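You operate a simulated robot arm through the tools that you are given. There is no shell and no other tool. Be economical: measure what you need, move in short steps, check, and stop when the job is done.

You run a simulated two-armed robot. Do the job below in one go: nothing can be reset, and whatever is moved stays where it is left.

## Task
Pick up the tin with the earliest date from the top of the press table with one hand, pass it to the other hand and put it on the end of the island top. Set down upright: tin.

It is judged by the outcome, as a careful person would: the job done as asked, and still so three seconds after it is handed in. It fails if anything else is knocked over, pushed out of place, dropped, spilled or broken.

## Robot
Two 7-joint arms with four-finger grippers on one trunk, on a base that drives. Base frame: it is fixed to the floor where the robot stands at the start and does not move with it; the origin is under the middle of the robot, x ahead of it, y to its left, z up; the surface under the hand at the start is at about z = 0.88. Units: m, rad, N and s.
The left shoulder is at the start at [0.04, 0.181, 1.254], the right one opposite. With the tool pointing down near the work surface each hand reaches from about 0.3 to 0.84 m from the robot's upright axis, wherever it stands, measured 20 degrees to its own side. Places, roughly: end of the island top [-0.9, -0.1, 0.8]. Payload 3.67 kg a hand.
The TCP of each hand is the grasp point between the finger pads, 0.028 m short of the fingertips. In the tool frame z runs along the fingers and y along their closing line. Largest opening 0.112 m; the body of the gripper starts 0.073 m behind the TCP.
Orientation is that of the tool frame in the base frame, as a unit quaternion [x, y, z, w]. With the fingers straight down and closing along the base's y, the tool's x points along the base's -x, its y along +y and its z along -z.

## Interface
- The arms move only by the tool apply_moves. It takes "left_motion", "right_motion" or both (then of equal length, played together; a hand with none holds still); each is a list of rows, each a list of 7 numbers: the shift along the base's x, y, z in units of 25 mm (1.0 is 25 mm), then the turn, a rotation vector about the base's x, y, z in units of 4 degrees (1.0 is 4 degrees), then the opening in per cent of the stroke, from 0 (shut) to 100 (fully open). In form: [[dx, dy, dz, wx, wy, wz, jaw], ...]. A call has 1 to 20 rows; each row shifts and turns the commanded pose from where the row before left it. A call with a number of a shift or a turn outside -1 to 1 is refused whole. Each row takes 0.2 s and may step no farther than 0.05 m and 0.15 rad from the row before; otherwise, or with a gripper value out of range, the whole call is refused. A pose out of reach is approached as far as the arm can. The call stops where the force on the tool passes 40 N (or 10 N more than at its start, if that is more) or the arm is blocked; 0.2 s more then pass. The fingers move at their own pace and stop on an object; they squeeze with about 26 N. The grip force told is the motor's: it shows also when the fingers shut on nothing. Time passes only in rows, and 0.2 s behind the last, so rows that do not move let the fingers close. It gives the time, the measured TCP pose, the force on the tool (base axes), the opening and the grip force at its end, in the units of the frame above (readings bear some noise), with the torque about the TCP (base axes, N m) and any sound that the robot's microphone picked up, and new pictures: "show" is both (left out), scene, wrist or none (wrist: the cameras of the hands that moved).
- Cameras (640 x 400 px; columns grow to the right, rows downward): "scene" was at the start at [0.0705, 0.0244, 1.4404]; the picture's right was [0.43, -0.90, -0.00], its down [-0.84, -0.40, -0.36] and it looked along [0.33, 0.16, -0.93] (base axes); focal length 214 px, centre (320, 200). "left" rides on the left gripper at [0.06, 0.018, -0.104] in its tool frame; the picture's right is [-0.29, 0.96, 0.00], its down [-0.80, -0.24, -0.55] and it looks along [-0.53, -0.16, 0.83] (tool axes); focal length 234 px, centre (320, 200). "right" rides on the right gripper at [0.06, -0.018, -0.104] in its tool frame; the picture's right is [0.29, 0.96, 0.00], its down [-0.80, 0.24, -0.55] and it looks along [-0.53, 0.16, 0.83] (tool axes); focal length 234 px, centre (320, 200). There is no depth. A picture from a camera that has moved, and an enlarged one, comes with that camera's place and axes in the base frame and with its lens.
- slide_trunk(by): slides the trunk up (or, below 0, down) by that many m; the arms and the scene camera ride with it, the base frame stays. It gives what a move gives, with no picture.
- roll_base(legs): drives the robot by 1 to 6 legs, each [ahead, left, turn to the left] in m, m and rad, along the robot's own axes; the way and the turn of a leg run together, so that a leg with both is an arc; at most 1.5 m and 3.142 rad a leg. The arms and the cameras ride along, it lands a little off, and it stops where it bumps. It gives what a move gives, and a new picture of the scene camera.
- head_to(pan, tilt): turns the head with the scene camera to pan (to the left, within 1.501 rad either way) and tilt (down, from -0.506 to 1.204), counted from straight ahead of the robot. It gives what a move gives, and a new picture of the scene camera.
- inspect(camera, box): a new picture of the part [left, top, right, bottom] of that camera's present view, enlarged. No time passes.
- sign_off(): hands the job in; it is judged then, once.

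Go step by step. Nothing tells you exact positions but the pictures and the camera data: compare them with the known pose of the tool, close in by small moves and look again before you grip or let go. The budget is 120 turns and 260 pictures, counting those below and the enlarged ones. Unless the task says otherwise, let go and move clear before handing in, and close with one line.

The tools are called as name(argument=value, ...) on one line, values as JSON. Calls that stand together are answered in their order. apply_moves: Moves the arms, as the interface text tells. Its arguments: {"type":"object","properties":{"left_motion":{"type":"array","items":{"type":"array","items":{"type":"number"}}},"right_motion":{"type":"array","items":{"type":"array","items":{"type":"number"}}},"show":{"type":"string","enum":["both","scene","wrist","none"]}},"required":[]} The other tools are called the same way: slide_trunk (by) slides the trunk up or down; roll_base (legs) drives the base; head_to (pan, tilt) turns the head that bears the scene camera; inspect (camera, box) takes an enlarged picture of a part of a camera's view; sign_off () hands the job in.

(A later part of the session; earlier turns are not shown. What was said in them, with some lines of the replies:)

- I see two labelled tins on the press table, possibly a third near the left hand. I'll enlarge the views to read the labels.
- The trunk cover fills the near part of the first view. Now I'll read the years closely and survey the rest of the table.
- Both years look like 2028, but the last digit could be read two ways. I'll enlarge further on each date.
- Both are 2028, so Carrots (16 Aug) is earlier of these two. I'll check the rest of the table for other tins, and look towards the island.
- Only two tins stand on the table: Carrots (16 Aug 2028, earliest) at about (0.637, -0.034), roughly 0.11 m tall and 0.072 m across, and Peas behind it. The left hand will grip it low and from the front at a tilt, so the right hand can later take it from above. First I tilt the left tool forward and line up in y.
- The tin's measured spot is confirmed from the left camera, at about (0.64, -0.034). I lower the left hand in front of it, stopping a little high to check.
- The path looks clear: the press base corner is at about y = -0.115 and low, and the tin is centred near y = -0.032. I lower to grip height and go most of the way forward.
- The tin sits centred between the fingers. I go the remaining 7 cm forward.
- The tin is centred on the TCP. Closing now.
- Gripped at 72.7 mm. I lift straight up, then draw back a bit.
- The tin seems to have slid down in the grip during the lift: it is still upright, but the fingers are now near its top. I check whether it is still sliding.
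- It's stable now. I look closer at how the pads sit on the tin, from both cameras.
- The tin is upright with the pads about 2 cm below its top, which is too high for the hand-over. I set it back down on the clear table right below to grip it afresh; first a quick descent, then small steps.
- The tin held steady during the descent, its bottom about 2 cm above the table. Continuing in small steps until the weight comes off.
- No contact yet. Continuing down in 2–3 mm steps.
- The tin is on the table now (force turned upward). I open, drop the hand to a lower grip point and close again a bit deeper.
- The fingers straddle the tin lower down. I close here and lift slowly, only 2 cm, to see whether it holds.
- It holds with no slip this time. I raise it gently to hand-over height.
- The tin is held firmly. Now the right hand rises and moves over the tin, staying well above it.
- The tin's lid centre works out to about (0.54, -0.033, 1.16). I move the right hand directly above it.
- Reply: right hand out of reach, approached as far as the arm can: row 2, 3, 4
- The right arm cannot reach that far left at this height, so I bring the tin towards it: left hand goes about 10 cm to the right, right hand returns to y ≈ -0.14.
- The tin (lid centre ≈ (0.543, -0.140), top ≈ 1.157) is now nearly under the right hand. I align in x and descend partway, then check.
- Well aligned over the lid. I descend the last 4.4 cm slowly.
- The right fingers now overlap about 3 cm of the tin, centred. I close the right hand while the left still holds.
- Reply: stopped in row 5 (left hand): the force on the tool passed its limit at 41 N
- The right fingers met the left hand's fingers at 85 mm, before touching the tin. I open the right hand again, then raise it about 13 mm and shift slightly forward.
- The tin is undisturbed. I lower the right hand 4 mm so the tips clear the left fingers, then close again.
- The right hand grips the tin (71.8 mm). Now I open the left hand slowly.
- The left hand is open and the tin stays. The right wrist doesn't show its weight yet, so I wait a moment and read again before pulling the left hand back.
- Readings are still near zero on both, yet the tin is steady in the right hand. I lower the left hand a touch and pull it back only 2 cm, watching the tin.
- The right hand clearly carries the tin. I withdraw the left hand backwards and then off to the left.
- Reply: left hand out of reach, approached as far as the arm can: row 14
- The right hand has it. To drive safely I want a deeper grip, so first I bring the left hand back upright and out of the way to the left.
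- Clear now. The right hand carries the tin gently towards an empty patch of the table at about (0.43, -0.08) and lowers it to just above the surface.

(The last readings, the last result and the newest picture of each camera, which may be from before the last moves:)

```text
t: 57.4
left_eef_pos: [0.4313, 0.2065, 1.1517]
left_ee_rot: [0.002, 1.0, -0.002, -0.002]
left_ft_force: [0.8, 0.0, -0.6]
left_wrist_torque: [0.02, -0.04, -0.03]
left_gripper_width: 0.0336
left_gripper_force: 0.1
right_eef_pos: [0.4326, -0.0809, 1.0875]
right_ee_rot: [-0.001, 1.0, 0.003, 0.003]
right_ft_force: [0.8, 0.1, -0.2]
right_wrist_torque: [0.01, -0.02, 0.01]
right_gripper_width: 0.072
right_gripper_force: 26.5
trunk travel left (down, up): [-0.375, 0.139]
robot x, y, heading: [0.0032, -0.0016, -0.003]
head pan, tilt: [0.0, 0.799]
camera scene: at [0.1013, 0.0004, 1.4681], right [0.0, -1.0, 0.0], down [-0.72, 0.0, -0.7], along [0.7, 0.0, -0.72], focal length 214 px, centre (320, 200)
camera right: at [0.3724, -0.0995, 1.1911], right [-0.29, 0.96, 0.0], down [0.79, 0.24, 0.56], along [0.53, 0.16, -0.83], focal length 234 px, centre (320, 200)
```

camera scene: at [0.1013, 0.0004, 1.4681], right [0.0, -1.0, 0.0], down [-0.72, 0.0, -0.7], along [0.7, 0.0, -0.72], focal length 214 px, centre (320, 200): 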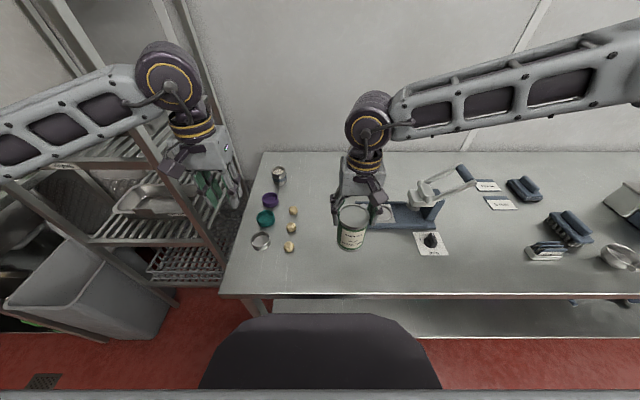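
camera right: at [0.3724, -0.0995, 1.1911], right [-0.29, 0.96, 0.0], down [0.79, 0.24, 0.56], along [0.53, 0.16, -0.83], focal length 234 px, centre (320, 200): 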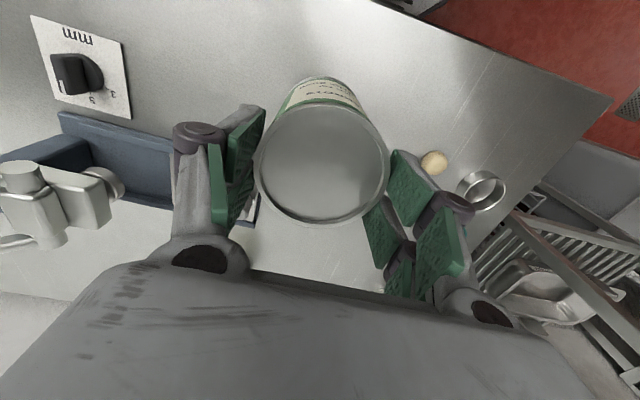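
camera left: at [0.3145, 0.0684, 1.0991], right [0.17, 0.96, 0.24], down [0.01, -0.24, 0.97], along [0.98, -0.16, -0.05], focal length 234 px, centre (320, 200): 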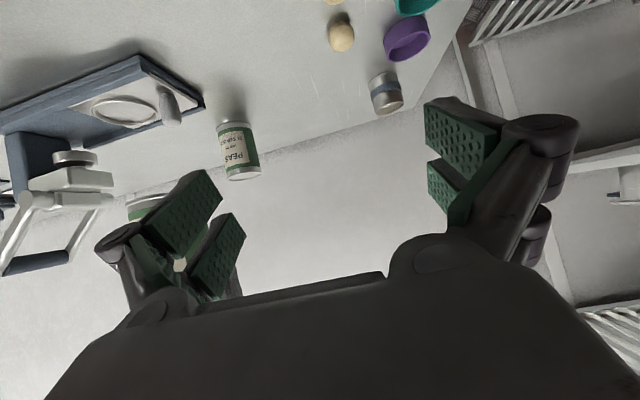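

Held securely. Lowering on to just above the table.

apply_moves(right_motion=[[0, 0, -0.3, 0, 0, 0, 0], [0, 0, -0.4, 0, 0, 0, 0], [0, 0, -0.4, 0, 0, 0, 0], [0, 0, -0.4, 0, 0, 0, 0], [0, 0, -0.4, 0, 0, 0, 0], [0, 0, -0.4, 0, 0, 0, 0], [0, 0, -0.4, 0, 0, 0, 0], [0, 0, -0.3, 0, 0, 0, 0], [0, 0, -0.2, 0, 0, 0, 0], [0, 0, -0.12, 0, 0, 0, 0]], show="none")

apply_moves(right_motion=[[0, 0, -0.1, 0, 0, 0, 0]], show="none")

apply_moves(right_motion=[[0, 0, -0.1, 0, 0, 0, 0]], show="none")

apply_moves(right_motion=[[0, 0, -0.06, 0, 0, 0, 0]], show="both")

```text
t: 59.6
left_eef_pos: [0.4324, 0.2057, 1.1508]
left_ee_rot: [0.002, 1.0, -0.002, -0.001]
left_ft_force: [0.2, -0.4, -0.1]
left_wrist_torque: [0.0, 0.03, -0.02]
left_gripper_width: 0.0335
left_gripper_force: 0.0
right_eef_pos: [0.431, -0.0804, 1.0061]
right_ee_rot: [-0.001, 1.0, 0.003, 0.002]
right_ft_force: [-0.2, -0.1, 0.3]
right_wrist_torque: [-0.03, -0.04, -0.04]
right_gripper_width: 0.072
right_gripper_force: 26.1
trunk travel left (down, up): [-0.375, 0.139]
robot x, y, heading: [0.0031, -0.0017, 0.004]
head pan, tilt: [0.0, 0.799]
```

```text
t: 60.0
left_eef_pos: [0.4316, 0.2051, 1.1499]
left_ee_rot: [0.002, 1.0, -0.002, 0.0]
left_ft_force: [0.1, 0.6, 0.0]
left_wrist_torque: [0.0, 0.02, 0.01]
left_gripper_width: 0.0337
left_gripper_force: 0.1
right_eef_pos: [0.4318, -0.0784, 1.0038]
right_ee_rot: [0.0, 1.0, 0.003, 0.002]
right_ft_force: [0.5, -0.4, -1.0]
right_wrist_torque: [-0.01, -0.01, 0.04]
right_gripper_width: 0.072
right_gripper_force: 25.7
trunk travel left (down, up): [-0.375, 0.139]
robot x, y, heading: [0.0019, 0.0031, -0.0]
head pan, tilt: [0.0, 0.799]
```

```text
t: 60.4
left_eef_pos: [0.4313, 0.2056, 1.1507]
left_ee_rot: [0.003, 1.0, -0.001, -0.001]
left_ft_force: [0.3, 0.7, -0.7]
left_wrist_torque: [0.03, -0.01, 0.0]
left_gripper_width: 0.0337
left_gripper_force: 0.1
right_eef_pos: [0.432, -0.079, 1.0013]
right_ee_rot: [0.0, 1.0, 0.003, 0.002]
right_ft_force: [0.3, -0.1, 0.6]
right_wrist_torque: [-0.01, -0.04, 0.01]
right_gripper_width: 0.0721
right_gripper_force: 25.9
trunk travel left (down, up): [-0.375, 0.139]
robot x, y, heading: [-0.002, -0.0023, -0.0]
head pan, tilt: [0.0, 0.799]
```

```text
t: 60.8
left_eef_pos: [0.4316, 0.2062, 1.1518]
left_ee_rot: [0.002, 1.0, -0.002, -0.002]
left_ft_force: [0.1, 0.1, 0.0]
left_wrist_torque: [0.01, -0.02, -0.01]
left_gripper_width: 0.0338
left_gripper_force: 0.0
right_eef_pos: [0.4322, -0.0785, 1.0]
right_ee_rot: [-0.001, 1.0, 0.003, 0.003]
right_ft_force: [-0.2, -0.4, 0.8]
right_wrist_torque: [-0.02, -0.04, -0.04]
right_gripper_width: 0.072
right_gripper_force: 26.5
trunk travel left (down, up): [-0.375, 0.139]
robot x, y, heading: [-0.0018, -0.0042, -0.001]
head pan, tilt: [0.0, 0.799]
camera scene: at [0.101, 0.0005, 1.4681], right [0.0, -1.0, 0.0], down [-0.72, 0.0, -0.7], along [0.7, 0.0, -0.72], focal length 214 px, centre (320, 200)
camera right: at [0.3722, -0.0976, 1.1037], right [-0.29, 0.96, 0.0], down [0.79, 0.24, 0.56], along [0.54, 0.16, -0.83], focal length 234 px, centre (320, 200)
```

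scene: 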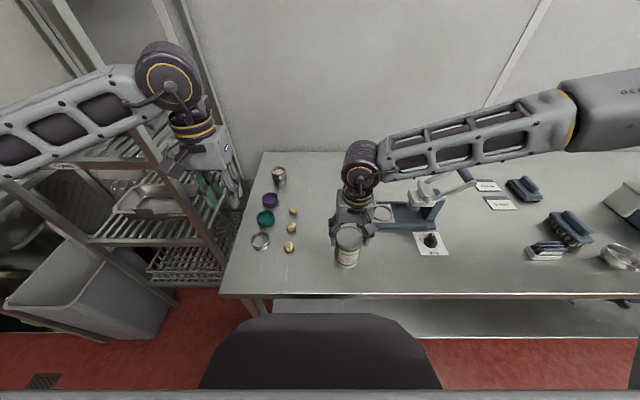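
right: 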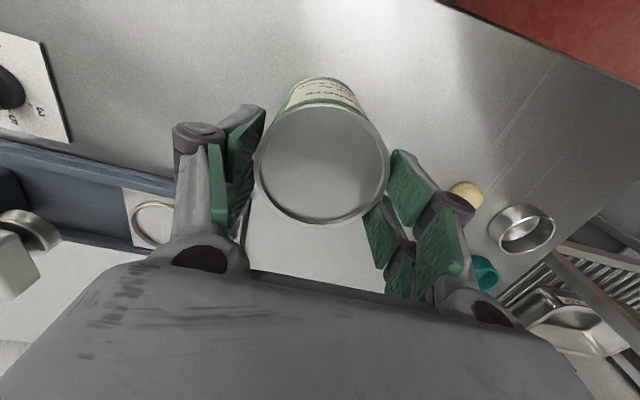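

Continuing in 1–2 mm steps to find contact.

apply_moves(right_motion=[[0, 0, -0.1, 0, 0, 0, 0]], show="none")

apply_moves(right_motion=[[0, 0, -0.08, 0, 0, 0, 0]], show="none")

apply_moves(right_motion=[[0, 0, -0.06, 0, 0, 0, 0]], show="none")

```text
t: 61.2
left_eef_pos: [0.4309, 0.2052, 1.1516]
left_ee_rot: [0.002, 1.0, -0.002, -0.001]
left_ft_force: [0.3, 0.6, -0.8]
left_wrist_torque: [0.02, 0.0, 0.02]
left_gripper_width: 0.0334
left_gripper_force: 0.0
right_eef_pos: [0.4324, -0.0785, 0.998]
right_ee_rot: [-0.001, 1.0, 0.003, 0.002]
right_ft_force: [0.5, -0.7, -0.5]
right_wrist_torque: [-0.01, 0.04, -0.01]
right_gripper_width: 0.072
right_gripper_force: 26.2
trunk travel left (down, up): [-0.375, 0.139]
robot x, y, heading: [-0.0007, 0.0001, -0.003]
head pan, tilt: [0.0, 0.799]
```

```text
t: 61.6
left_eef_pos: [0.43, 0.2054, 1.1519]
left_ee_rot: [0.002, 1.0, -0.002, 0.0]
left_ft_force: [-0.2, 0.1, -0.1]
left_wrist_torque: [0.01, 0.0, -0.03]
left_gripper_width: 0.0335
left_gripper_force: 0.1
right_eef_pos: [0.4317, -0.0788, 0.9966]
right_ee_rot: [0.0, 1.0, 0.002, 0.005]
right_ft_force: [-0.7, -0.7, 4.7]
right_wrist_torque: [-0.25, -0.2, -0.05]
right_gripper_width: 0.072
right_gripper_force: 25.4
trunk travel left (down, up): [-0.375, 0.139]
robot x, y, heading: [-0.0015, -0.0028, 0.003]
head pan, tilt: [0.0, 0.799]
```

```text
t: 62.0
left_eef_pos: [0.4297, 0.2059, 1.1534]
left_ee_rot: [0.002, 1.0, -0.001, 0.0]
left_ft_force: [-0.6, -0.2, 0.0]
left_wrist_torque: [-0.01, -0.03, 0.0]
left_gripper_width: 0.0336
left_gripper_force: 0.1
right_eef_pos: [0.4313, -0.0777, 0.9944]
right_ee_rot: [0.0, 1.0, 0.001, 0.004]
right_ft_force: [-0.7, -2.4, 17.3]
right_wrist_torque: [-0.11, -0.13, 0.02]
right_gripper_width: 0.0723
right_gripper_force: 26.0
trunk travel left (down, up): [-0.375, 0.139]
robot x, y, heading: [-0.0034, -0.0002, 0.002]
head pan, tilt: [0.0, 0.799]
```

The tin is on the table. I open, go down 3 cm for a deeper grip and close again.

apply_moves(right_motion=[[0, 0, 0.05, 0, 0, 0, 72], [0, 0, 0, 0, 0, 0, 90], [-0.1, 0, -0.3, 0, 0, 0, 90], [-0.1, 0, -0.5, 0, 0, 0, 90], [0, 0, -0.4, 0, 0, 0, 90]], show="both")

```text
t: 63.2
left_eef_pos: [0.432, 0.2045, 1.1521]
left_ee_rot: [0.003, 1.0, -0.001, -0.001]
left_ft_force: [-0.7, -1.7, 0.0]
left_wrist_torque: [-0.03, -0.02, 0.01]
left_gripper_width: 0.0338
left_gripper_force: 0.0
right_eef_pos: [0.4257, -0.0784, 0.9626]
right_ee_rot: [0.0, 1.0, 0.003, 0.003]
right_ft_force: [-0.8, 1.0, 0.4]
right_wrist_torque: [0.0, -0.01, 0.0]
right_gripper_width: 0.101
right_gripper_force: 0.1
trunk travel left (down, up): [-0.375, 0.139]
robot x, y, heading: [-0.0023, -0.0017, -0.0]
head pan, tilt: [0.0, 0.799]
camera scene: at [0.1008, 0.0004, 1.4681], right [0.0, -1.0, 0.0], down [-0.72, 0.0, -0.7], along [0.7, 0.0, -0.72], focal length 214 px, centre (320, 200)
camera right: at [0.3661, -0.0982, 1.0679], right [-0.29, 0.96, 0.0], down [0.79, 0.24, 0.56], along [0.54, 0.16, -0.83], focal length 234 px, centre (320, 200)
```

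scene: 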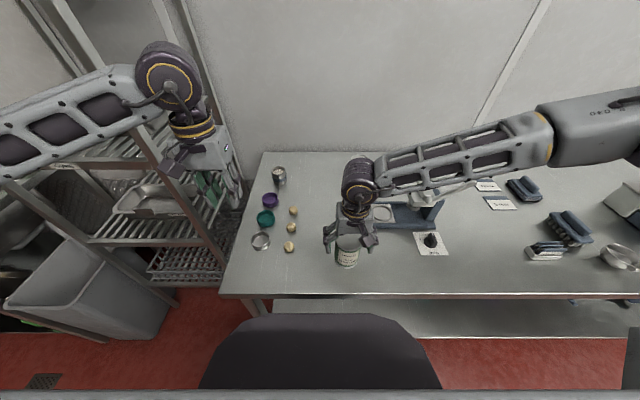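
right: 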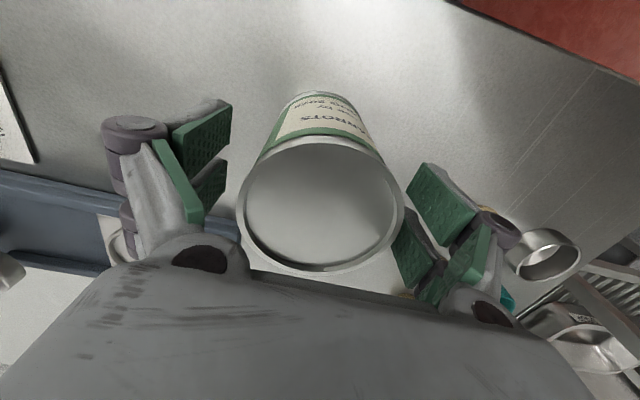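

Well centred and deep. I close and lift slowly.

apply_moves(right_motion=[[0, 0, 0, 0, 0, 0, 40], [0, 0, 0, 0, 0, 0, 0], [0, 0, 0, 0, 0, 0, 0], [0, 0, 0, 0, 0, 0, 0], [0, 0, 0, 0, 0, 0, 0], [0, 0, 0.1, 0, 0, 0, 0], [0, 0, 0.2, 0, 0, 0, 0], [0, 0, 0.3, 0, 0, 0, 0], [0, 0, 0.4, 0, 0, 0, 0], [0, 0, 0.4, 0, 0, 0, 0], [0, 0, 0.4, 0, 0, 0, 0], [0, 0, 0.4, 0, 0, 0, 0], [0, 0, 0.4, 0, 0, 0, 0], [0, 0, 0.4, 0, 0, 0, 0], [0, 0, 0.4, 0, 0, 0, 0], [0, 0, 0.4, 0, 0, 0, 0], [0, 0, 0.4, 0, 0, 0, 0], [0, 0, 0.4, 0, 0, 0, 0], [0, 0, 0.4, 0, 0, 0, 0], [0, 0, 0.2, 0, 0, 0, 0]])

```text
t: 67.4
left_eef_pos: [0.4301, 0.205, 1.1512]
left_ee_rot: [0.002, 1.0, -0.002, -0.001]
left_ft_force: [-0.3, -0.5, -0.2]
left_wrist_torque: [0.03, 0.01, -0.01]
left_gripper_width: 0.0337
left_gripper_force: 0.1
right_eef_pos: [0.4274, -0.0785, 1.0937]
right_ee_rot: [-0.001, 1.0, 0.002, 0.002]
right_ft_force: [0.1, 0.5, -3.7]
right_wrist_torque: [0.01, -0.03, -0.02]
right_gripper_width: 0.0717
right_gripper_force: 26.0
trunk travel left (down, up): [-0.375, 0.139]
robot x, y, heading: [0.0014, 0.0001, 0.002]
head pan, tilt: [0.0, 0.799]
camera scene: at [0.1009, 0.0005, 1.4681], right [0.0, -1.0, 0.0], down [-0.72, 0.0, -0.7], along [0.7, 0.0, -0.72], focal length 214 px, centre (320, 200)
camera right: at [0.3674, -0.0979, 1.1972], right [-0.29, 0.96, 0.0], down [0.79, 0.24, 0.56], along [0.53, 0.16, -0.83], focal length 234 px, centre (320, 200)
```

scene: 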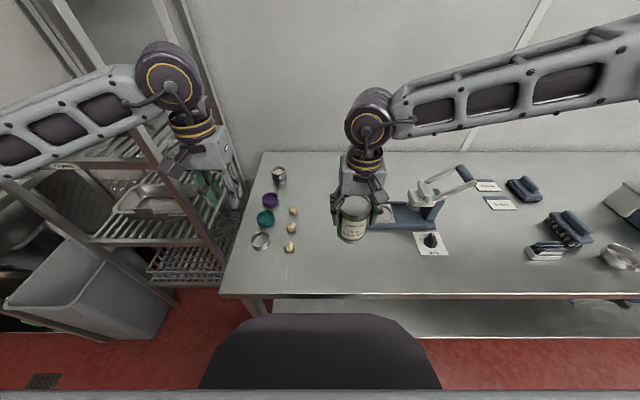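
right: 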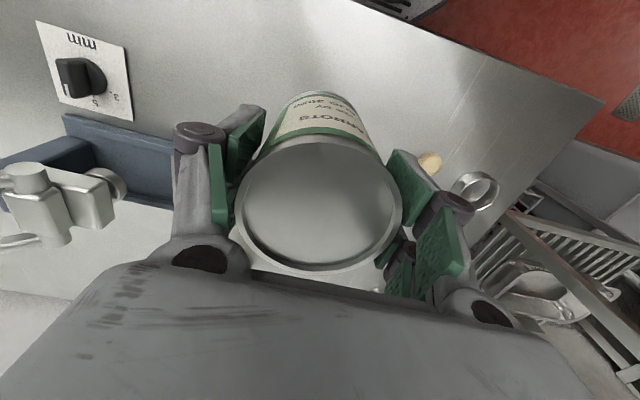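

The right hand now carries the tin with a deep grip and its weight registers. I raise the trunk for clearance, back away from the table and turn partway right to look at the island.

slide_trunk(by=0.08)

roll_base(legs=[[-0.18, 0, 0]])

head_to(pan=-1.5, tilt=0.75)

```text
t: 68.5
left_eef_pos: [0.4313, 0.2054, 1.2329]
left_ee_rot: [0.003, 1.0, -0.002, -0.002]
left_ft_force: [-1.3, 0.3, 0.2]
left_wrist_torque: [-0.02, 0.01, -0.01]
left_gripper_width: 0.0335
left_gripper_force: 0.0
right_eef_pos: [0.4255, -0.0785, 1.1741]
right_ee_rot: [0.0, 1.0, 0.002, 0.002]
right_ft_force: [-0.3, 0.0, -4.6]
right_wrist_torque: [0.0, 0.0, 0.0]
right_gripper_width: 0.0723
right_gripper_force: 26.2
trunk travel left (down, up): [-0.455, 0.059]
robot x, y, heading: [0.0, 0.0014, -0.001]
head pan, tilt: [0.0, 0.799]
```

```text
t: 70.1
left_eef_pos: [0.2542, 0.2032, 1.2311]
left_ee_rot: [0.005, 1.0, -0.002, -0.002]
left_ft_force: [0.4, 0.8, -0.5]
left_wrist_torque: [0.03, 0.08, 0.0]
left_gripper_width: 0.0335
left_gripper_force: 0.0
right_eef_pos: [0.2458, -0.0804, 1.1724]
right_ee_rot: [0.003, 1.0, 0.003, 0.001]
right_ft_force: [0.7, 0.2, -4.1]
right_wrist_torque: [0.02, 0.04, 0.02]
right_gripper_width: 0.072
right_gripper_force: 26.2
trunk travel left (down, up): [-0.455, 0.059]
robot x, y, heading: [-0.1831, -0.0004, -0.005]
head pan, tilt: [0.0, 0.799]
camera scene: at [-0.078, 0.0004, 1.5489], right [-0.01, -1.0, 0.0], down [-0.72, 0.0, -0.7], along [0.7, 0.0, -0.72], focal length 214 px, centre (320, 200)
```

scene: 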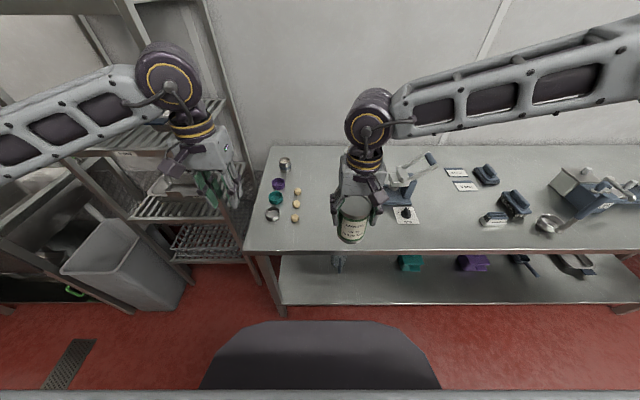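

```text
t: 71.7
left_eef_pos: [0.2506, 0.2043, 1.2317]
left_ee_rot: [0.006, 1.0, -0.001, -0.001]
left_ft_force: [1.0, 0.7, 0.6]
left_wrist_torque: [0.01, 0.01, 0.0]
left_gripper_width: 0.0337
left_gripper_force: 0.1
right_eef_pos: [0.244, -0.0816, 1.1744]
right_ee_rot: [0.003, 1.0, 0.003, 0.003]
right_ft_force: [-0.4, -1.2, -4.1]
right_wrist_torque: [0.02, 0.04, 0.0]
right_gripper_width: 0.072
right_gripper_force: 25.8
trunk travel left (down, up): [-0.455, 0.059]
robot x, y, heading: [-0.1806, 0.002, -0.002]
head pan, tilt: [-1.499, 0.75]
camera scene: at [-0.1563, -0.0818, 1.5532], right [-1.0, -0.07, 0.0], down [-0.05, 0.68, -0.73], along [0.05, -0.73, -0.68], focal length 214 px, centre (320, 200)
```

scene: 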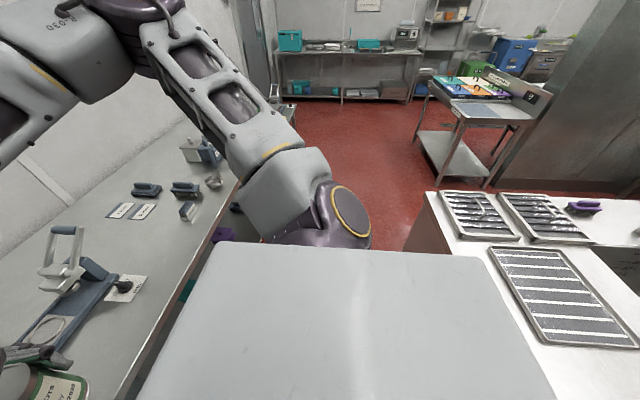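

The floor and sides are clear. I turn 90° to the right in gentle legs and look over the island.

roll_base(legs=[[0, 0, -0.5], [0, 0, -0.5], [0, 0, -0.57]])

head_to(pan=-1.3, tilt=0.6)

```text
t: 77.0
left_eef_pos: [0.0152, -0.4363, 1.232]
left_ee_rot: [0.715, 0.699, -0.001, -0.001]
left_ft_force: [-0.1, -0.3, 0.8]
left_wrist_torque: [0.02, 0.0, 0.04]
left_gripper_width: 0.0338
left_gripper_force: 0.0
right_eef_pos: [-0.2689, -0.4247, 1.1741]
right_ee_rot: [0.714, 0.7, -0.001, 0.003]
right_ft_force: [-0.5, -0.2, -4.7]
right_wrist_torque: [0.03, 0.0, 0.02]
right_gripper_width: 0.0721
right_gripper_force: 26.2
trunk travel left (down, up): [-0.455, 0.059]
robot x, y, heading: [-0.1819, 0.0026, -1.593]
head pan, tilt: [-1.499, 0.75]
camera scene: at [-0.2658, -0.024, 1.5533], right [-0.05, 1.0, 0.0], down [0.68, 0.04, -0.73], along [-0.73, -0.04, -0.68], focal length 214 px, centre (320, 200)
```

scene: 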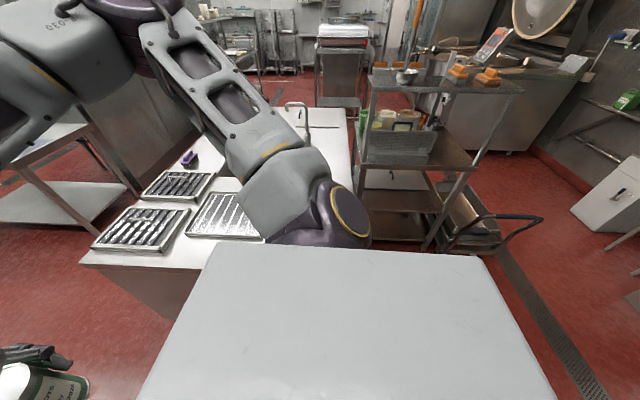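

```text
t: 77.7
left_eef_pos: [0.0139, -0.4354, 1.2317]
left_ee_rot: [0.715, 0.699, 0.0, -0.002]
left_ft_force: [0.3, 1.0, 0.3]
left_wrist_torque: [-0.01, -0.01, 0.0]
left_gripper_width: 0.0338
left_gripper_force: 0.1
right_eef_pos: [-0.2694, -0.4241, 1.1754]
right_ee_rot: [0.714, 0.7, 0.0, 0.004]
right_ft_force: [0.7, -0.3, -5.0]
right_wrist_torque: [0.01, 0.03, -0.02]
right_gripper_width: 0.072
right_gripper_force: 26.3
trunk travel left (down, up): [-0.455, 0.059]
robot x, y, heading: [-0.1801, 0.0014, -1.591]
head pan, tilt: [-1.3, 0.6]
camera scene: at [-0.2692, -0.0417, 1.566], right [-0.25, 0.97, 0.0], down [0.55, 0.14, -0.82], along [-0.8, -0.2, -0.57], focal length 214 px, centre (320, 200)
```

scene: 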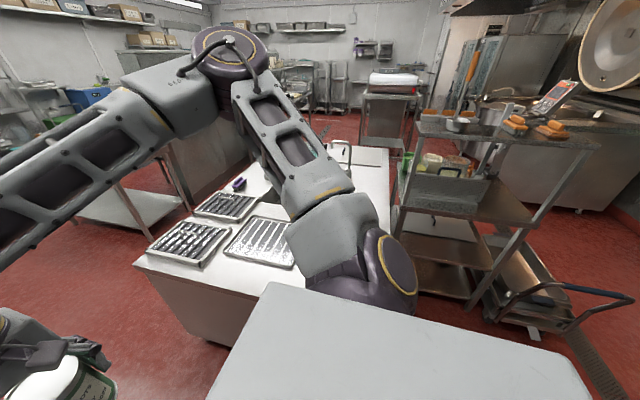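

The island's end faces us, with trays at its far-left part and a clear area nearer y ≈ -0.1 to -0.4. I finish the turn to face it.

roll_base(legs=[[0, 0, -0.5], [0, 0, -0.5], [0, 0, -0.55]])

head_to(pan=0.0, tilt=0.8)

```text
t: 82.8
left_eef_pos: [-0.6113, -0.2131, 1.2311]
left_ee_rot: [1.0, 0.007, 0.001, -0.001]
left_ft_force: [-0.8, -0.6, -0.3]
left_wrist_torque: [0.02, 0.05, 0.0]
left_gripper_width: 0.0336
left_gripper_force: 0.0
right_eef_pos: [-0.6116, 0.0706, 1.1736]
right_ee_rot: [1.0, 0.009, -0.003, 0.003]
right_ft_force: [-0.2, 0.7, -4.4]
right_wrist_torque: [0.01, 0.02, -0.02]
right_gripper_width: 0.0721
right_gripper_force: 26.1
trunk travel left (down, up): [-0.455, 0.059]
robot x, y, heading: [-0.1826, 0.0022, -3.121]
head pan, tilt: [-1.3, 0.6]
camera scene: at [-0.2288, 0.0849, 1.5661], right [0.96, 0.29, 0.0], down [0.16, -0.54, -0.83], along [-0.23, 0.79, -0.56], focal length 214 px, centre (320, 200)
```

scene: 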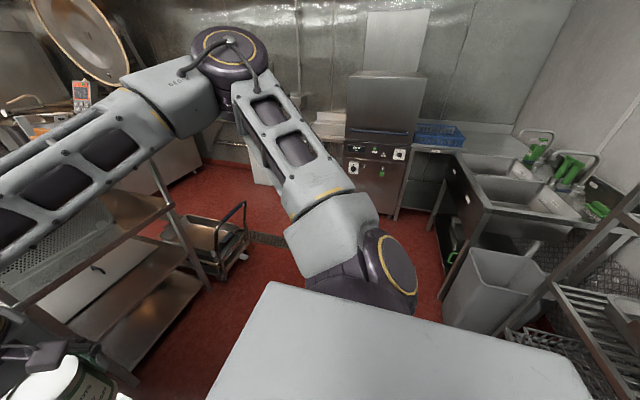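

```text
t: 84.3
left_eef_pos: [-0.6097, -0.2134, 1.2315]
left_ee_rot: [1.0, 0.007, 0.001, -0.002]
left_ft_force: [0.1, -0.2, 0.1]
left_wrist_torque: [0.02, -0.01, -0.02]
left_gripper_width: 0.0337
left_gripper_force: 0.0
right_eef_pos: [-0.6101, 0.0712, 1.1745]
right_ee_rot: [1.0, 0.01, -0.002, 0.004]
right_ft_force: [-0.5, 0.3, -4.4]
right_wrist_torque: [0.0, 0.02, -0.03]
right_gripper_width: 0.072
right_gripper_force: 26.4
trunk travel left (down, up): [-0.455, 0.059]
robot x, y, heading: [-0.1805, 0.0009, -3.122]
head pan, tilt: [0.0, 0.799]
camera scene: at [-0.2844, -0.0008, 1.5492], right [-0.02, 1.0, 0.0], down [0.72, 0.01, -0.7], along [-0.7, -0.01, -0.72], focal length 214 px, centre (320, 200)
```

scene: 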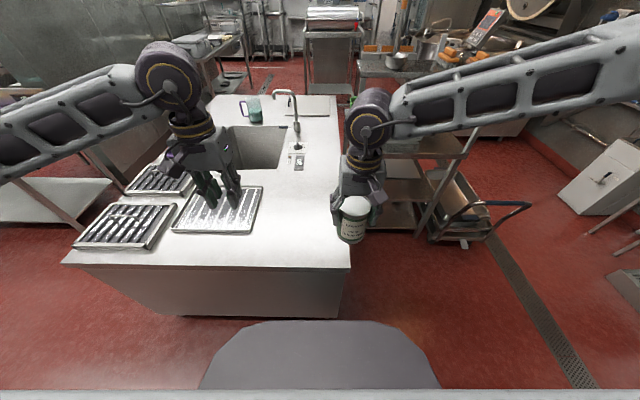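

Now I see the island end clearly: near edge at x ≈ -0.66, right corner at y ≈ 0.10, tray from y ≈ -0.3 leftwards; the spot (-0.88, -0.1) is free. I shift the base left and a little forward.

roll_base(legs=[[0.05, 0.2, -0.02]])

```text
t: 85.9
left_eef_pos: [-0.6616, -0.3955, 1.2329]
left_ee_rot: [1.0, -0.005, 0.001, 0.0]
left_ft_force: [0.3, 1.1, 0.5]
left_wrist_torque: [0.02, 0.02, 0.0]
left_gripper_width: 0.0337
left_gripper_force: 0.1
right_eef_pos: [-0.6546, -0.1122, 1.1743]
right_ee_rot: [1.0, -0.001, -0.003, 0.003]
right_ft_force: [-0.2, 1.0, -4.6]
right_wrist_torque: [-0.03, 0.0, 0.04]
right_gripper_width: 0.0722
right_gripper_force: 26.6
trunk travel left (down, up): [-0.455, 0.059]
robot x, y, heading: [-0.2315, -0.1943, 3.135]
head pan, tilt: [0.0, 0.799]
camera scene: at [-0.3304, -0.1899, 1.5493], right [0.0, 1.0, 0.0], down [0.72, 0.0, -0.7], along [-0.7, 0.0, -0.72], focal length 214 px, centre (320, 200)
```

scene: 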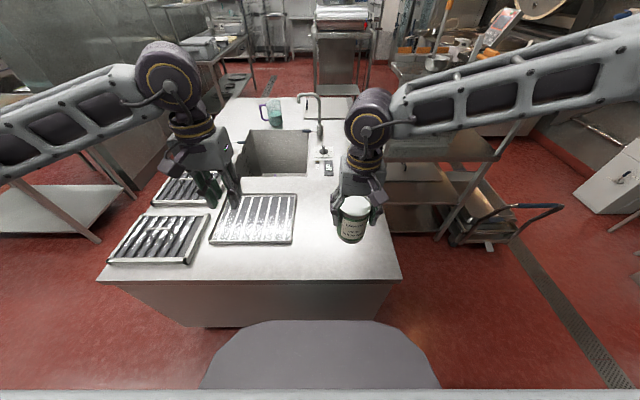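

Robot is in place. I carry the tin forward over the free spot at about (-0.86, -0.10) gently, then lower the trunk.

apply_moves(right_motion=[[-0.2, 0, 0, 0, 0, 0, 0], [-0.4, 0, 0, 0, 0, 0, 0], [-0.4, 0, 0, 0, 0, 0, 0], [-0.4, 0, 0, 0, 0, 0, 0], [-0.4, 0.1, 0, 0, 0, 0, 0], [-0.4, 0.1, 0, 0, 0, 0, 0], [-0.4, 0.1, 0, 0, 0, 0, 0], [-0.4, 0.1, 0, 0, 0, 0, 0], [-0.4, 0.1, 0, 0, 0, 0, 0], [-0.4, 0, 0, 0, 0, 0, 0], [-0.4, 0, 0, 0, 0, 0, 0], [-0.4, 0, 0, 0, 0, 0, 0], [-0.4, 0, 0, 0, 0, 0, 0], [-0.4, 0, 0, 0, 0, 0, 0], [-0.4, 0, 0, 0, 0, 0, 0], [-0.4, 0, 0, 0, 0, 0, 0], [-0.4, 0, 0, 0, 0, 0, 0], [-0.4, 0, 0, 0, 0, 0, 0], [-0.4, 0, 0, 0, 0, 0, 0], [-0.4, 0, 0, 0, 0, 0, 0]], show="none")

slide_trunk(by=-0.2)

apply_moves(right_motion=[[-0.1, 0, 0, 0, 0, 0, 0], [-0.1, 0, 0, 0, 0, 0, 0]])

```text
t: 90.1
left_eef_pos: [-0.6629, -0.3986, 1.2326]
left_ee_rot: [1.0, -0.004, 0.001, -0.001]
left_ft_force: [0.0, 0.0, -0.4]
left_wrist_torque: [0.03, 0.02, -0.02]
left_gripper_width: 0.0336
left_gripper_force: 0.0
right_eef_pos: [-0.8238, -0.0668, 1.1783]
right_ee_rot: [1.0, -0.002, -0.003, 0.004]
right_ft_force: [0.8, 0.0, -4.6]
right_wrist_torque: [-0.03, -0.04, 0.0]
right_gripper_width: 0.0719
right_gripper_force: 25.9
right hand out of reach, approached as far as the arm can: row 14, 15, 16, 17, 18, 19, 20
trunk travel left (down, up): [-0.455, 0.059]
robot x, y, heading: [-0.2252, -0.191, 3.137]
head pan, tilt: [0.0, 0.799]
```

```text
t: 92.2
left_eef_pos: [-0.6616, -0.3984, 1.0329]
left_ee_rot: [1.0, -0.004, 0.001, -0.002]
left_ft_force: [0.2, 0.3, 0.2]
left_wrist_torque: [0.0, 0.06, 0.0]
left_gripper_width: 0.0341
left_gripper_force: 0.0
right_eef_pos: [-0.8229, -0.067, 0.9793]
right_ee_rot: [1.0, -0.002, -0.003, 0.003]
right_ft_force: [0.3, 0.0, -5.0]
right_wrist_torque: [-0.01, -0.01, 0.0]
right_gripper_width: 0.0719
right_gripper_force: 26.2
trunk travel left (down, up): [-0.255, 0.259]
robot x, y, heading: [-0.2282, -0.1959, 3.135]
head pan, tilt: [0.0, 0.799]
```

```text
t: 92.8
left_eef_pos: [-0.6612, -0.3972, 1.0314]
left_ee_rot: [1.0, -0.004, 0.001, -0.001]
left_ft_force: [0.0, -0.4, 0.0]
left_wrist_torque: [0.02, 0.01, 0.0]
left_gripper_width: 0.0336
left_gripper_force: 0.0
right_eef_pos: [-0.8264, -0.0645, 0.9789]
right_ee_rot: [1.0, -0.002, -0.003, 0.003]
right_ft_force: [0.9, 0.4, -4.8]
right_wrist_torque: [0.01, -0.01, -0.01]
right_gripper_width: 0.072
right_gripper_force: 26.1
trunk travel left (down, up): [-0.255, 0.259]
robot x, y, heading: [-0.229, -0.1952, 3.136]
head pan, tilt: [0.0, 0.799]
camera scene: at [-0.3312, -0.193, 1.349], right [0.0, 1.0, 0.0], down [0.72, 0.0, -0.7], along [-0.7, 0.0, -0.72], focal length 214 px, centre (320, 200)
camera right: at [-0.7648, -0.0468, 1.0826], right [0.28, -0.96, 0.01], down [-0.79, -0.23, 0.56], along [-0.54, -0.16, -0.83], focal length 234 px, centre (320, 200)
```

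scene: 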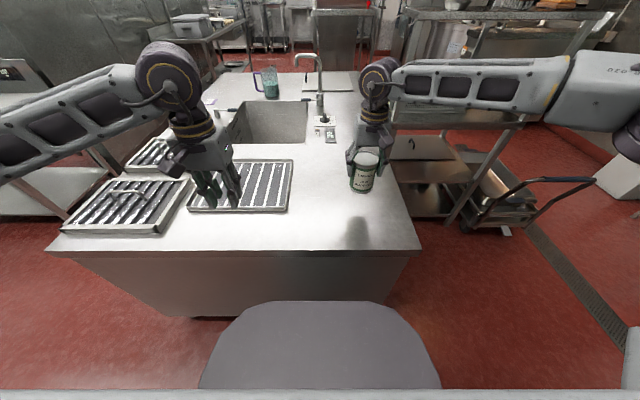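
right: 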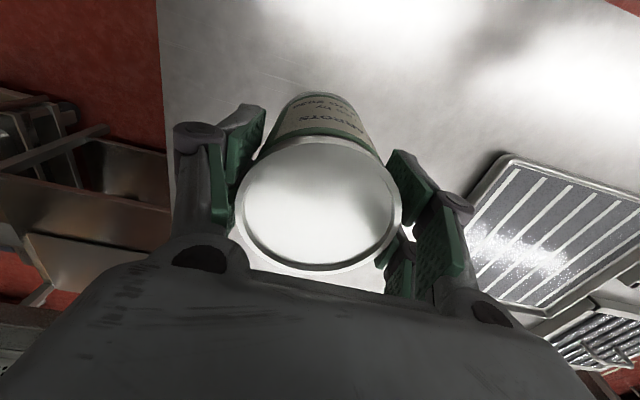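

The tin hangs upright over the island top. I shift it to about (-0.87, -0.10) and lower to just above the surface.

apply_moves(right_motion=[[-0.3, -0.3, 0, 0, 0, 0, 0], [-0.4, -0.3, 0, 0, 0, 0, 0], [-0.4, -0.3, 0, 0, 0, 0, 0], [-0.4, -0.3, 0, 0, 0, 0, 0], [-0.2, -0.2, 0, 0, 0, 0, 0], [0, 0, -0.3, 0, 0, 0, 0], [0, 0, -0.4, 0, 0, 0, 0], [0, 0, -0.4, 0, 0, 0, 0], [0, 0, -0.4, 0, 0, 0, 0], [0, 0, -0.4, 0, 0, 0, 0], [0, 0, -0.4, 0, 0, 0, 0], [0, 0, -0.4, 0, 0, 0, 0], [0, 0, -0.2, 0, 0, 0, 0]])

```text
t: 95.6
left_eef_pos: [-0.6611, -0.3973, 1.0316]
left_ee_rot: [1.0, -0.005, 0.001, -0.002]
left_ft_force: [0.3, 0.0, -0.1]
left_wrist_torque: [-0.04, 0.01, 0.02]
left_gripper_width: 0.0336
left_gripper_force: 0.2
right_eef_pos: [-0.8184, -0.0533, 0.9102]
right_ee_rot: [1.0, -0.002, -0.003, 0.005]
right_ft_force: [0.1, 0.1, -3.9]
right_wrist_torque: [0.03, 0.01, 0.01]
right_gripper_width: 0.072
right_gripper_force: 26.0
right hand out of reach, approached as far as the arm can: row 1, 2, 3, 4, 5, 9, 11, 13
trunk travel left (down, up): [-0.255, 0.259]
robot x, y, heading: [-0.2303, -0.1946, 3.137]
head pan, tilt: [0.0, 0.799]
camera scene: at [-0.3313, -0.193, 1.349], right [0.0, 1.0, 0.0], down [0.72, 0.0, -0.7], along [-0.7, 0.0, -0.72], focal length 214 px, centre (320, 200)
camera right: at [-0.7572, -0.0353, 1.0136], right [0.28, -0.96, 0.01], down [-0.79, -0.23, 0.56], along [-0.54, -0.16, -0.83], focal length 234 px, centre (320, 200)
```

scene: 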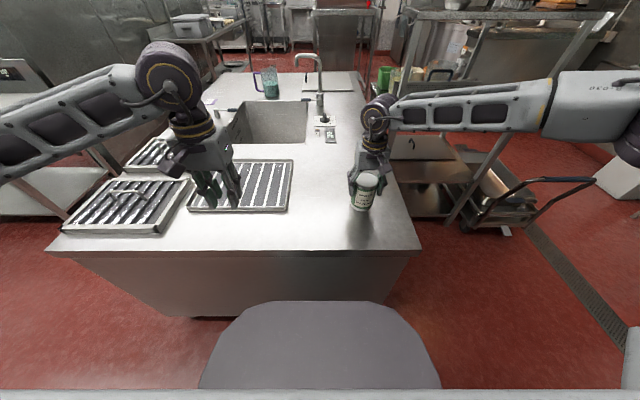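
right: 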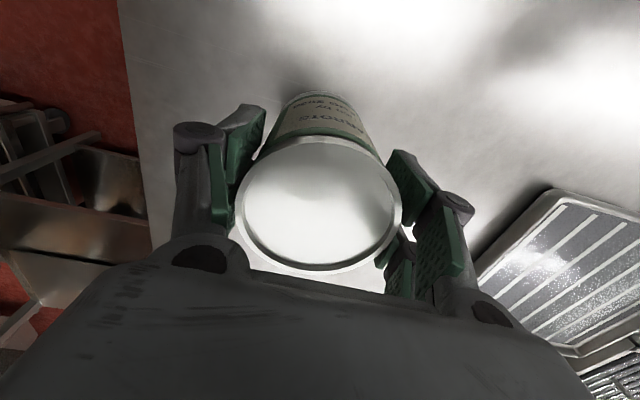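

The arm is near its reach limit, so I nudge the base 2 cm forward and 5 cm left to bring the tin nearer the middle of the free spot; its bottom is about 3 cm above the top.

roll_base(legs=[[0.02, 0.05, 0]])

apply_moves(right_motion=[[0, 0, -0.2, 0, 0, 0, 0], [0, 0, -0.2, 0, 0, 0, 0]])

```text
t: 96.6
left_eef_pos: [-0.682, -0.4455, 1.0322]
left_ee_rot: [1.0, -0.004, 0.001, -0.001]
left_ft_force: [0.0, -0.5, 0.0]
left_wrist_torque: [0.04, -0.01, -0.05]
left_gripper_width: 0.0336
left_gripper_force: 0.0
right_eef_pos: [-0.84, -0.0994, 0.9096]
right_ee_rot: [1.0, -0.002, -0.003, 0.004]
right_ft_force: [0.1, -0.2, -4.7]
right_wrist_torque: [0.02, -0.01, 0.02]
right_gripper_width: 0.0718
right_gripper_force: 26.0
trunk travel left (down, up): [-0.255, 0.259]
robot x, y, heading: [-0.2496, -0.241, 3.138]
head pan, tilt: [0.0, 0.799]
camera scene: at [-0.3519, -0.241, 1.349], right [0.0, 1.0, 0.0], down [0.72, 0.0, -0.7], along [-0.7, 0.0, -0.72], focal length 214 px, centre (320, 200)
```

scene: 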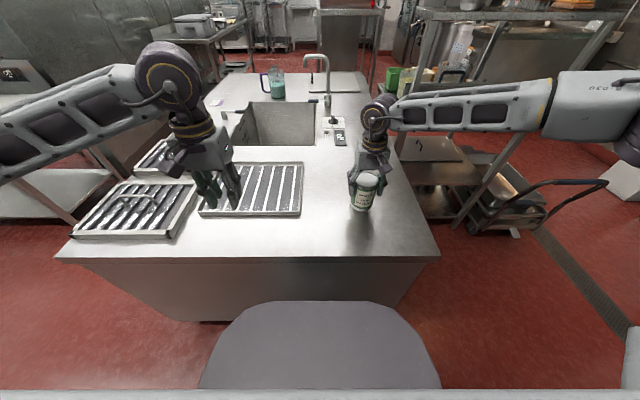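

```text
t: 97.2
left_eef_pos: [-0.6836, -0.4476, 1.0314]
left_ee_rot: [1.0, -0.004, 0.001, -0.001]
left_ft_force: [-0.9, -0.6, -0.7]
left_wrist_torque: [0.03, 0.0, -0.03]
left_gripper_width: 0.0334
left_gripper_force: 0.2
right_eef_pos: [-0.8382, -0.0985, 0.901]
right_ee_rot: [1.0, -0.002, -0.004, 0.004]
right_ft_force: [-0.2, -0.4, -4.6]
right_wrist_torque: [0.03, -0.02, 0.03]
right_gripper_width: 0.0717
right_gripper_force: 26.1
trunk travel left (down, up): [-0.255, 0.259]
robot x, y, heading: [-0.247, -0.2368, 3.138]
head pan, tilt: [0.0, 0.799]
camera scene: at [-0.3521, -0.2418, 1.349], right [0.0, 1.0, 0.0], down [0.72, 0.0, -0.7], along [-0.7, 0.0, -0.72], focal length 214 px, centre (320, 200)
camera right: at [-0.7765, -0.0809, 1.0041], right [0.28, -0.96, 0.01], down [-0.79, -0.23, 0.56], along [-0.54, -0.16, -0.83], focal length 234 px, centre (320, 200)
```

scene: 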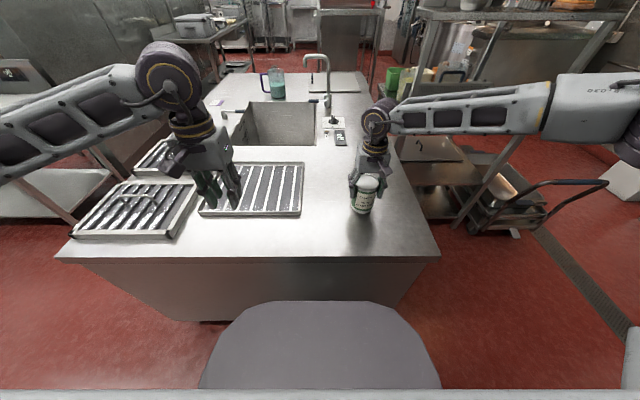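
right: 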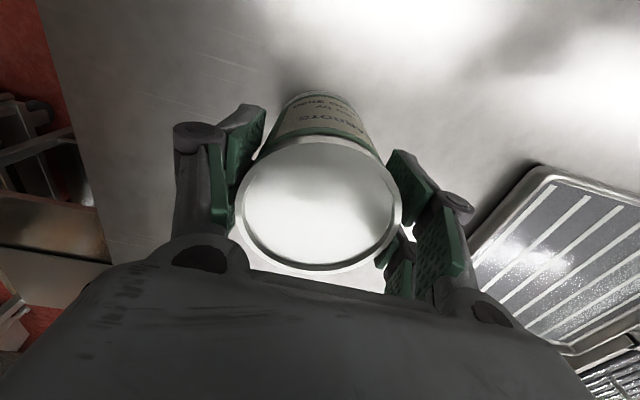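

The tin is at about (-0.84, -0.10), clear all round. I lower in small steps until contact.

apply_moves(right_motion=[[0, 0, -0.15, 0, 0, 0, 0], [0, 0, -0.15, 0, 0, 0, 0]], show="none")

apply_moves(right_motion=[[0, 0, -0.1, 0, 0, 0, 0]], show="none")

apply_moves(right_motion=[[0, 0, -0.1, 0, 0, 0, 0]], show="none")

apply_moves(right_motion=[[0, 0, -0.1, 0, 0, 0, 0]], show="wrist")

```text
t: 97.8
left_eef_pos: [-0.6839, -0.4447, 1.0311]
left_ee_rot: [1.0, -0.004, 0.001, -0.002]
left_ft_force: [0.4, -0.8, 0.6]
left_wrist_torque: [-0.04, -0.02, 0.01]
left_gripper_width: 0.0337
left_gripper_force: 0.1
right_eef_pos: [-0.8371, -0.0968, 0.8944]
right_ee_rot: [1.0, -0.003, -0.004, 0.005]
right_ft_force: [-0.1, 0.5, -4.7]
right_wrist_torque: [-0.01, -0.01, 0.0]
right_gripper_width: 0.0723
right_gripper_force: 26.0
right hand out of reach, approached as far as the arm can: row 1
trunk travel left (down, up): [-0.255, 0.259]
robot x, y, heading: [-0.253, -0.2424, 3.138]
head pan, tilt: [0.0, 0.799]
```

```text
t: 98.2
left_eef_pos: [-0.6822, -0.445, 1.0329]
left_ee_rot: [1.0, -0.004, 0.001, -0.001]
left_ft_force: [0.1, -0.6, -0.4]
left_wrist_torque: [-0.02, 0.04, 0.0]
left_gripper_width: 0.034
left_gripper_force: 0.0
right_eef_pos: [-0.8356, -0.0952, 0.8912]
right_ee_rot: [1.0, -0.003, -0.003, 0.005]
right_ft_force: [-0.5, -0.1, -4.3]
right_wrist_torque: [-0.02, -0.05, 0.0]
right_gripper_width: 0.072
right_gripper_force: 26.3
trunk travel left (down, up): [-0.255, 0.259]
robot x, y, heading: [-0.2485, -0.2425, 3.139]
head pan, tilt: [0.0, 0.799]
```

```text
t: 98.6
left_eef_pos: [-0.6818, -0.4443, 1.0321]
left_ee_rot: [1.0, -0.004, 0.001, -0.001]
left_ft_force: [-0.3, -0.3, -0.1]
left_wrist_torque: [0.03, 0.01, 0.01]
left_gripper_width: 0.0336
left_gripper_force: 0.1
right_eef_pos: [-0.8348, -0.0965, 0.8894]
right_ee_rot: [1.0, -0.002, -0.004, 0.004]
right_ft_force: [-0.5, -0.1, -5.3]
right_wrist_torque: [-0.01, -0.04, 0.0]
right_gripper_width: 0.0716
right_gripper_force: 26.4
trunk travel left (down, up): [-0.255, 0.259]
robot x, y, heading: [-0.2504, -0.2402, 3.141]
head pan, tilt: [0.0, 0.799]
```

```text
t: 99.0
left_eef_pos: [-0.6823, -0.4455, 1.0324]
left_ee_rot: [1.0, -0.005, 0.001, -0.002]
left_ft_force: [-0.1, -0.2, -0.2]
left_wrist_torque: [-0.01, -0.01, 0.03]
left_gripper_width: 0.0336
left_gripper_force: 0.1
right_eef_pos: [-0.8353, -0.0954, 0.8871]
right_ee_rot: [1.0, -0.003, -0.005, 0.005]
right_ft_force: [0.1, 0.1, -4.3]
right_wrist_torque: [-0.04, -0.02, -0.01]
right_gripper_width: 0.0721
right_gripper_force: 26.0
right hand out of reach, approached as far as the arm can: row 1
trunk travel left (down, up): [-0.255, 0.259]
robot x, y, heading: [-0.2493, -0.2418, 3.141]
head pan, tilt: [0.0, 0.799]
camera right: at [-0.7732, -0.0769, 0.9909], right [0.28, -0.96, 0.01], down [-0.79, -0.23, 0.56], along [-0.54, -0.17, -0.83], focal length 234 px, centre (320, 200)
```

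right: 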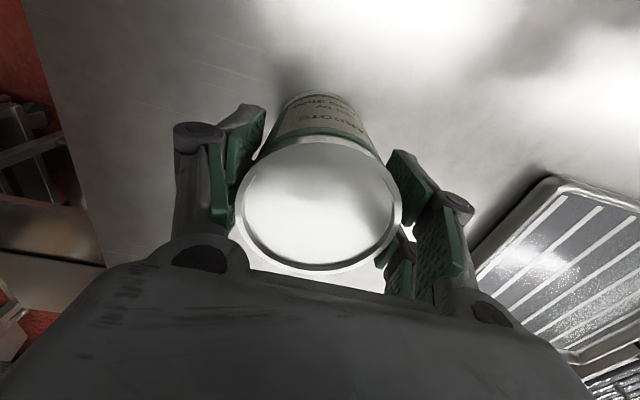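

The arm is at its reach limit going down, so I lower the last millimetres with the trunk.

slide_trunk(by=-0.003)

slide_trunk(by=-0.003)

slide_trunk(by=-0.002)

```text
t: 99.5
left_eef_pos: [-0.6819, -0.4448, 1.0291]
left_ee_rot: [1.0, -0.004, 0.0, -0.001]
left_ft_force: [0.8, 0.7, 0.3]
left_wrist_torque: [-0.01, 0.0, 0.04]
left_gripper_width: 0.0336
left_gripper_force: 0.1
right_eef_pos: [-0.8349, -0.0937, 0.8854]
right_ee_rot: [1.0, -0.003, -0.004, 0.006]
right_ft_force: [0.5, 0.4, -0.9]
right_wrist_torque: [0.1, -0.15, -0.03]
right_gripper_width: 0.0719
right_gripper_force: 25.8
trunk travel left (down, up): [-0.252, 0.262]
robot x, y, heading: [-0.249, -0.2416, 3.131]
head pan, tilt: [0.0, 0.799]
```

```text
t: 100.0
left_eef_pos: [-0.6816, -0.4455, 1.0253]
left_ee_rot: [1.0, -0.004, 0.0, -0.001]
left_ft_force: [-0.8, -0.5, 0.6]
left_wrist_torque: [0.0, -0.01, -0.03]
left_gripper_width: 0.0334
left_gripper_force: 0.0
right_eef_pos: [-0.8351, -0.0953, 0.8849]
right_ee_rot: [1.0, -0.002, -0.007, 0.006]
right_ft_force: [-1.8, 2.5, 15.3]
right_wrist_torque: [0.16, 0.08, -0.08]
right_gripper_width: 0.0723
right_gripper_force: 26.3
trunk travel left (down, up): [-0.249, 0.265]
robot x, y, heading: [-0.2475, -0.2423, 3.136]
head pan, tilt: [0.0, 0.799]
```

```text
t: 100.5
left_eef_pos: [-0.6811, -0.4459, 1.0245]
left_ee_rot: [1.0, -0.005, 0.0, -0.002]
left_ft_force: [0.2, -0.8, 0.1]
left_wrist_torque: [-0.04, -0.01, 0.0]
left_gripper_width: 0.0338
left_gripper_force: 0.1
right_eef_pos: [-0.8347, -0.0958, 0.8816]
right_ee_rot: [1.0, -0.003, -0.006, 0.005]
right_ft_force: [-6.9, 2.1, 18.3]
right_wrist_torque: [0.03, 0.31, -0.05]
right_gripper_width: 0.0719
right_gripper_force: 26.4
trunk travel left (down, up): [-0.247, 0.267]
robot x, y, heading: [-0.2542, -0.2386, 3.139]
head pan, tilt: [0.0, 0.799]
```

The tin is standing on the island. I ease off the pressure slightly and open the hand.

slide_trunk(by=0.003)

apply_moves(right_motion=[[0, 0, 0, 0, 0, 0, 70], [0, 0, 0, 0, 0, 0, 85], [0, 0, 0, 0, 0, 0, 100], [0, 0, 0, 0, 0, 0, 100]])

```text
t: 101.1
left_eef_pos: [-0.6813, -0.4455, 1.0274]
left_ee_rot: [1.0, -0.005, 0.001, -0.001]
left_ft_force: [1.1, 0.5, -0.2]
left_wrist_torque: [-0.01, 0.03, 0.04]
left_gripper_width: 0.0338
left_gripper_force: 0.0
right_eef_pos: [-0.8333, -0.0954, 0.883]
right_ee_rot: [1.0, -0.002, -0.003, 0.005]
right_ft_force: [-1.5, -0.3, 0.7]
right_wrist_torque: [-0.15, 0.31, 0.01]
right_gripper_width: 0.072
right_gripper_force: 26.3
trunk travel left (down, up): [-0.25, 0.264]
robot x, y, heading: [-0.2497, -0.2439, 3.137]
head pan, tilt: [0.0, 0.799]
```

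```text
t: 102.1
left_eef_pos: [-0.6825, -0.4454, 1.0278]
left_ee_rot: [1.0, -0.005, 0.001, -0.002]
left_ft_force: [-1.0, 0.1, -0.1]
left_wrist_torque: [0.02, -0.03, -0.01]
left_gripper_width: 0.0335
left_gripper_force: 0.0
right_eef_pos: [-0.8341, -0.0955, 0.8825]
right_ee_rot: [1.0, -0.003, -0.004, 0.004]
right_ft_force: [0.7, -0.4, -0.5]
right_wrist_torque: [0.02, -0.02, 0.01]
right_gripper_width: 0.112
right_gripper_force: 0.0
trunk travel left (down, up): [-0.25, 0.264]
robot x, y, heading: [-0.2463, -0.2411, 3.136]
head pan, tilt: [0.0, 0.799]
camera scene: at [-0.351, -0.2408, 1.3441], right [0.0, 1.0, 0.0], down [0.72, 0.0, -0.7], along [-0.7, 0.0, -0.72], focal length 214 px, centre (320, 200)
camera right: at [-0.7728, -0.077, 0.9864], right [0.28, -0.96, 0.01], down [-0.79, -0.23, 0.56], along [-0.54, -0.17, -0.83], focal length 234 px, centre (320, 200)
```

scene: 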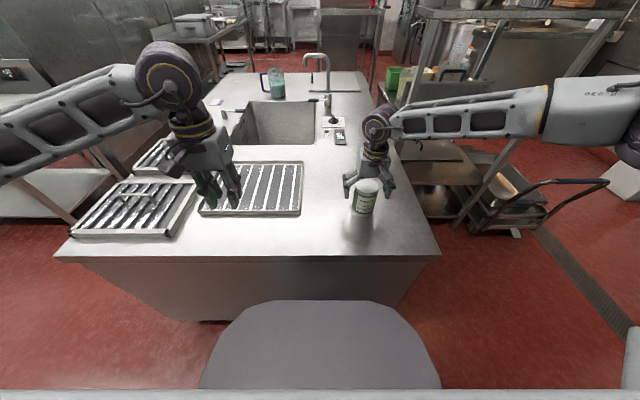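
right: 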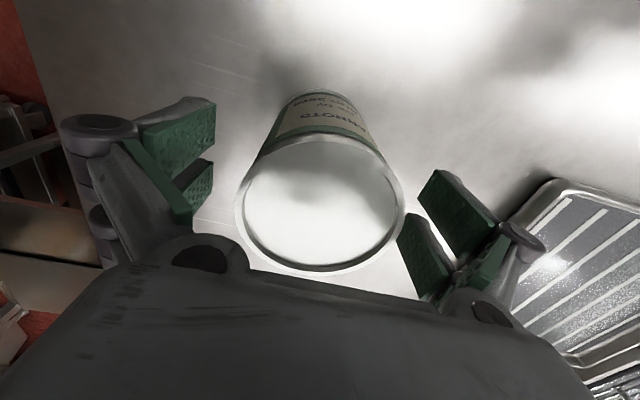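

The tin stands free and upright between the open fingers. I raise the trunk straight up to clear it, then check.

slide_trunk(by=0.18)

roll_base(legs=[[-0.1, 0, 0]])

inspect(camera="scene", box=[280, 150, 460, 290])

```text
t: 104.1
left_eef_pos: [-0.681, -0.4442, 1.2054]
left_ee_rot: [1.0, -0.004, 0.002, -0.001]
left_ft_force: [1.1, -0.7, 0.5]
left_wrist_torque: [-0.03, -0.04, 0.01]
left_gripper_width: 0.0338
left_gripper_force: 0.1
right_eef_pos: [-0.8354, -0.0956, 1.0643]
right_ee_rot: [1.0, -0.003, -0.004, 0.004]
right_ft_force: [0.1, -0.7, 0.3]
right_wrist_torque: [0.01, -0.01, -0.01]
right_gripper_width: 0.1119
right_gripper_force: 0.0
trunk travel left (down, up): [-0.43, 0.084]
robot x, y, heading: [-0.2456, -0.242, 3.139]
head pan, tilt: [0.0, 0.799]
```

```text
t: 105.2
left_eef_pos: [-0.5872, -0.4452, 1.2068]
left_ee_rot: [1.0, -0.004, 0.002, -0.002]
left_ft_force: [-0.3, -0.4, 0.2]
left_wrist_torque: [0.0, -0.04, -0.01]
left_gripper_width: 0.034
left_gripper_force: 0.0
right_eef_pos: [-0.7401, -0.0962, 1.0626]
right_ee_rot: [1.0, -0.002, -0.005, 0.004]
right_ft_force: [0.4, 0.0, 0.9]
right_wrist_torque: [-0.01, -0.01, -0.01]
right_gripper_width: 0.1119
right_gripper_force: 0.1
trunk travel left (down, up): [-0.43, 0.084]
robot x, y, heading: [-0.1538, -0.2415, 3.14]
head pan, tilt: [0.0, 0.799]
camera scene: at [-0.2565, -0.2412, 1.5237], right [0.0, 1.0, 0.0], down [0.72, 0.0, -0.7], along [-0.7, 0.0, -0.72], focal length 214 px, centre (320, 200)
```

scene: 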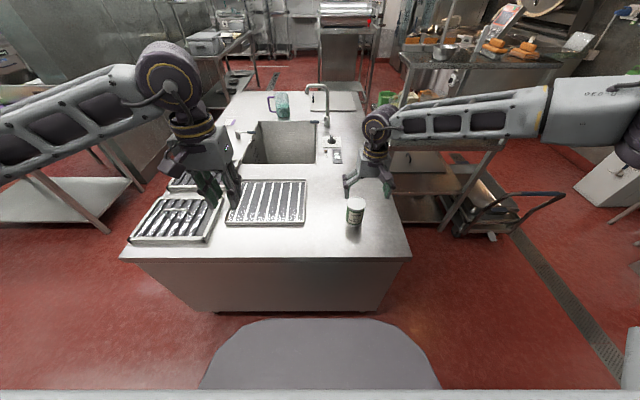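

```text
2.86 times, centred on (370, 220) of scene
camera zoom: at [-0.2565, -0.2412, 1.5237], right [0.0, 1.0, 0.0], down [0.72, 0.0, -0.7], along [-0.7, 0.0, -0.72], focal length 613 px, centre (177, 143)
```

zoom: 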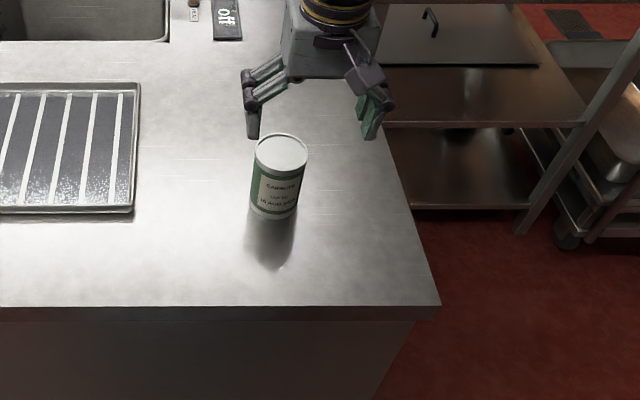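

The Carrots tin stands upright on the end of the island top, both hands are clear, and nothing else was moved. Handing in.

sign_off()

```text
The job is handed in.
```

The Carrots tin (use by 16 Aug 2028, the earlier of the two) was passed from the left hand to the right and now stands upright on the end of the island top.
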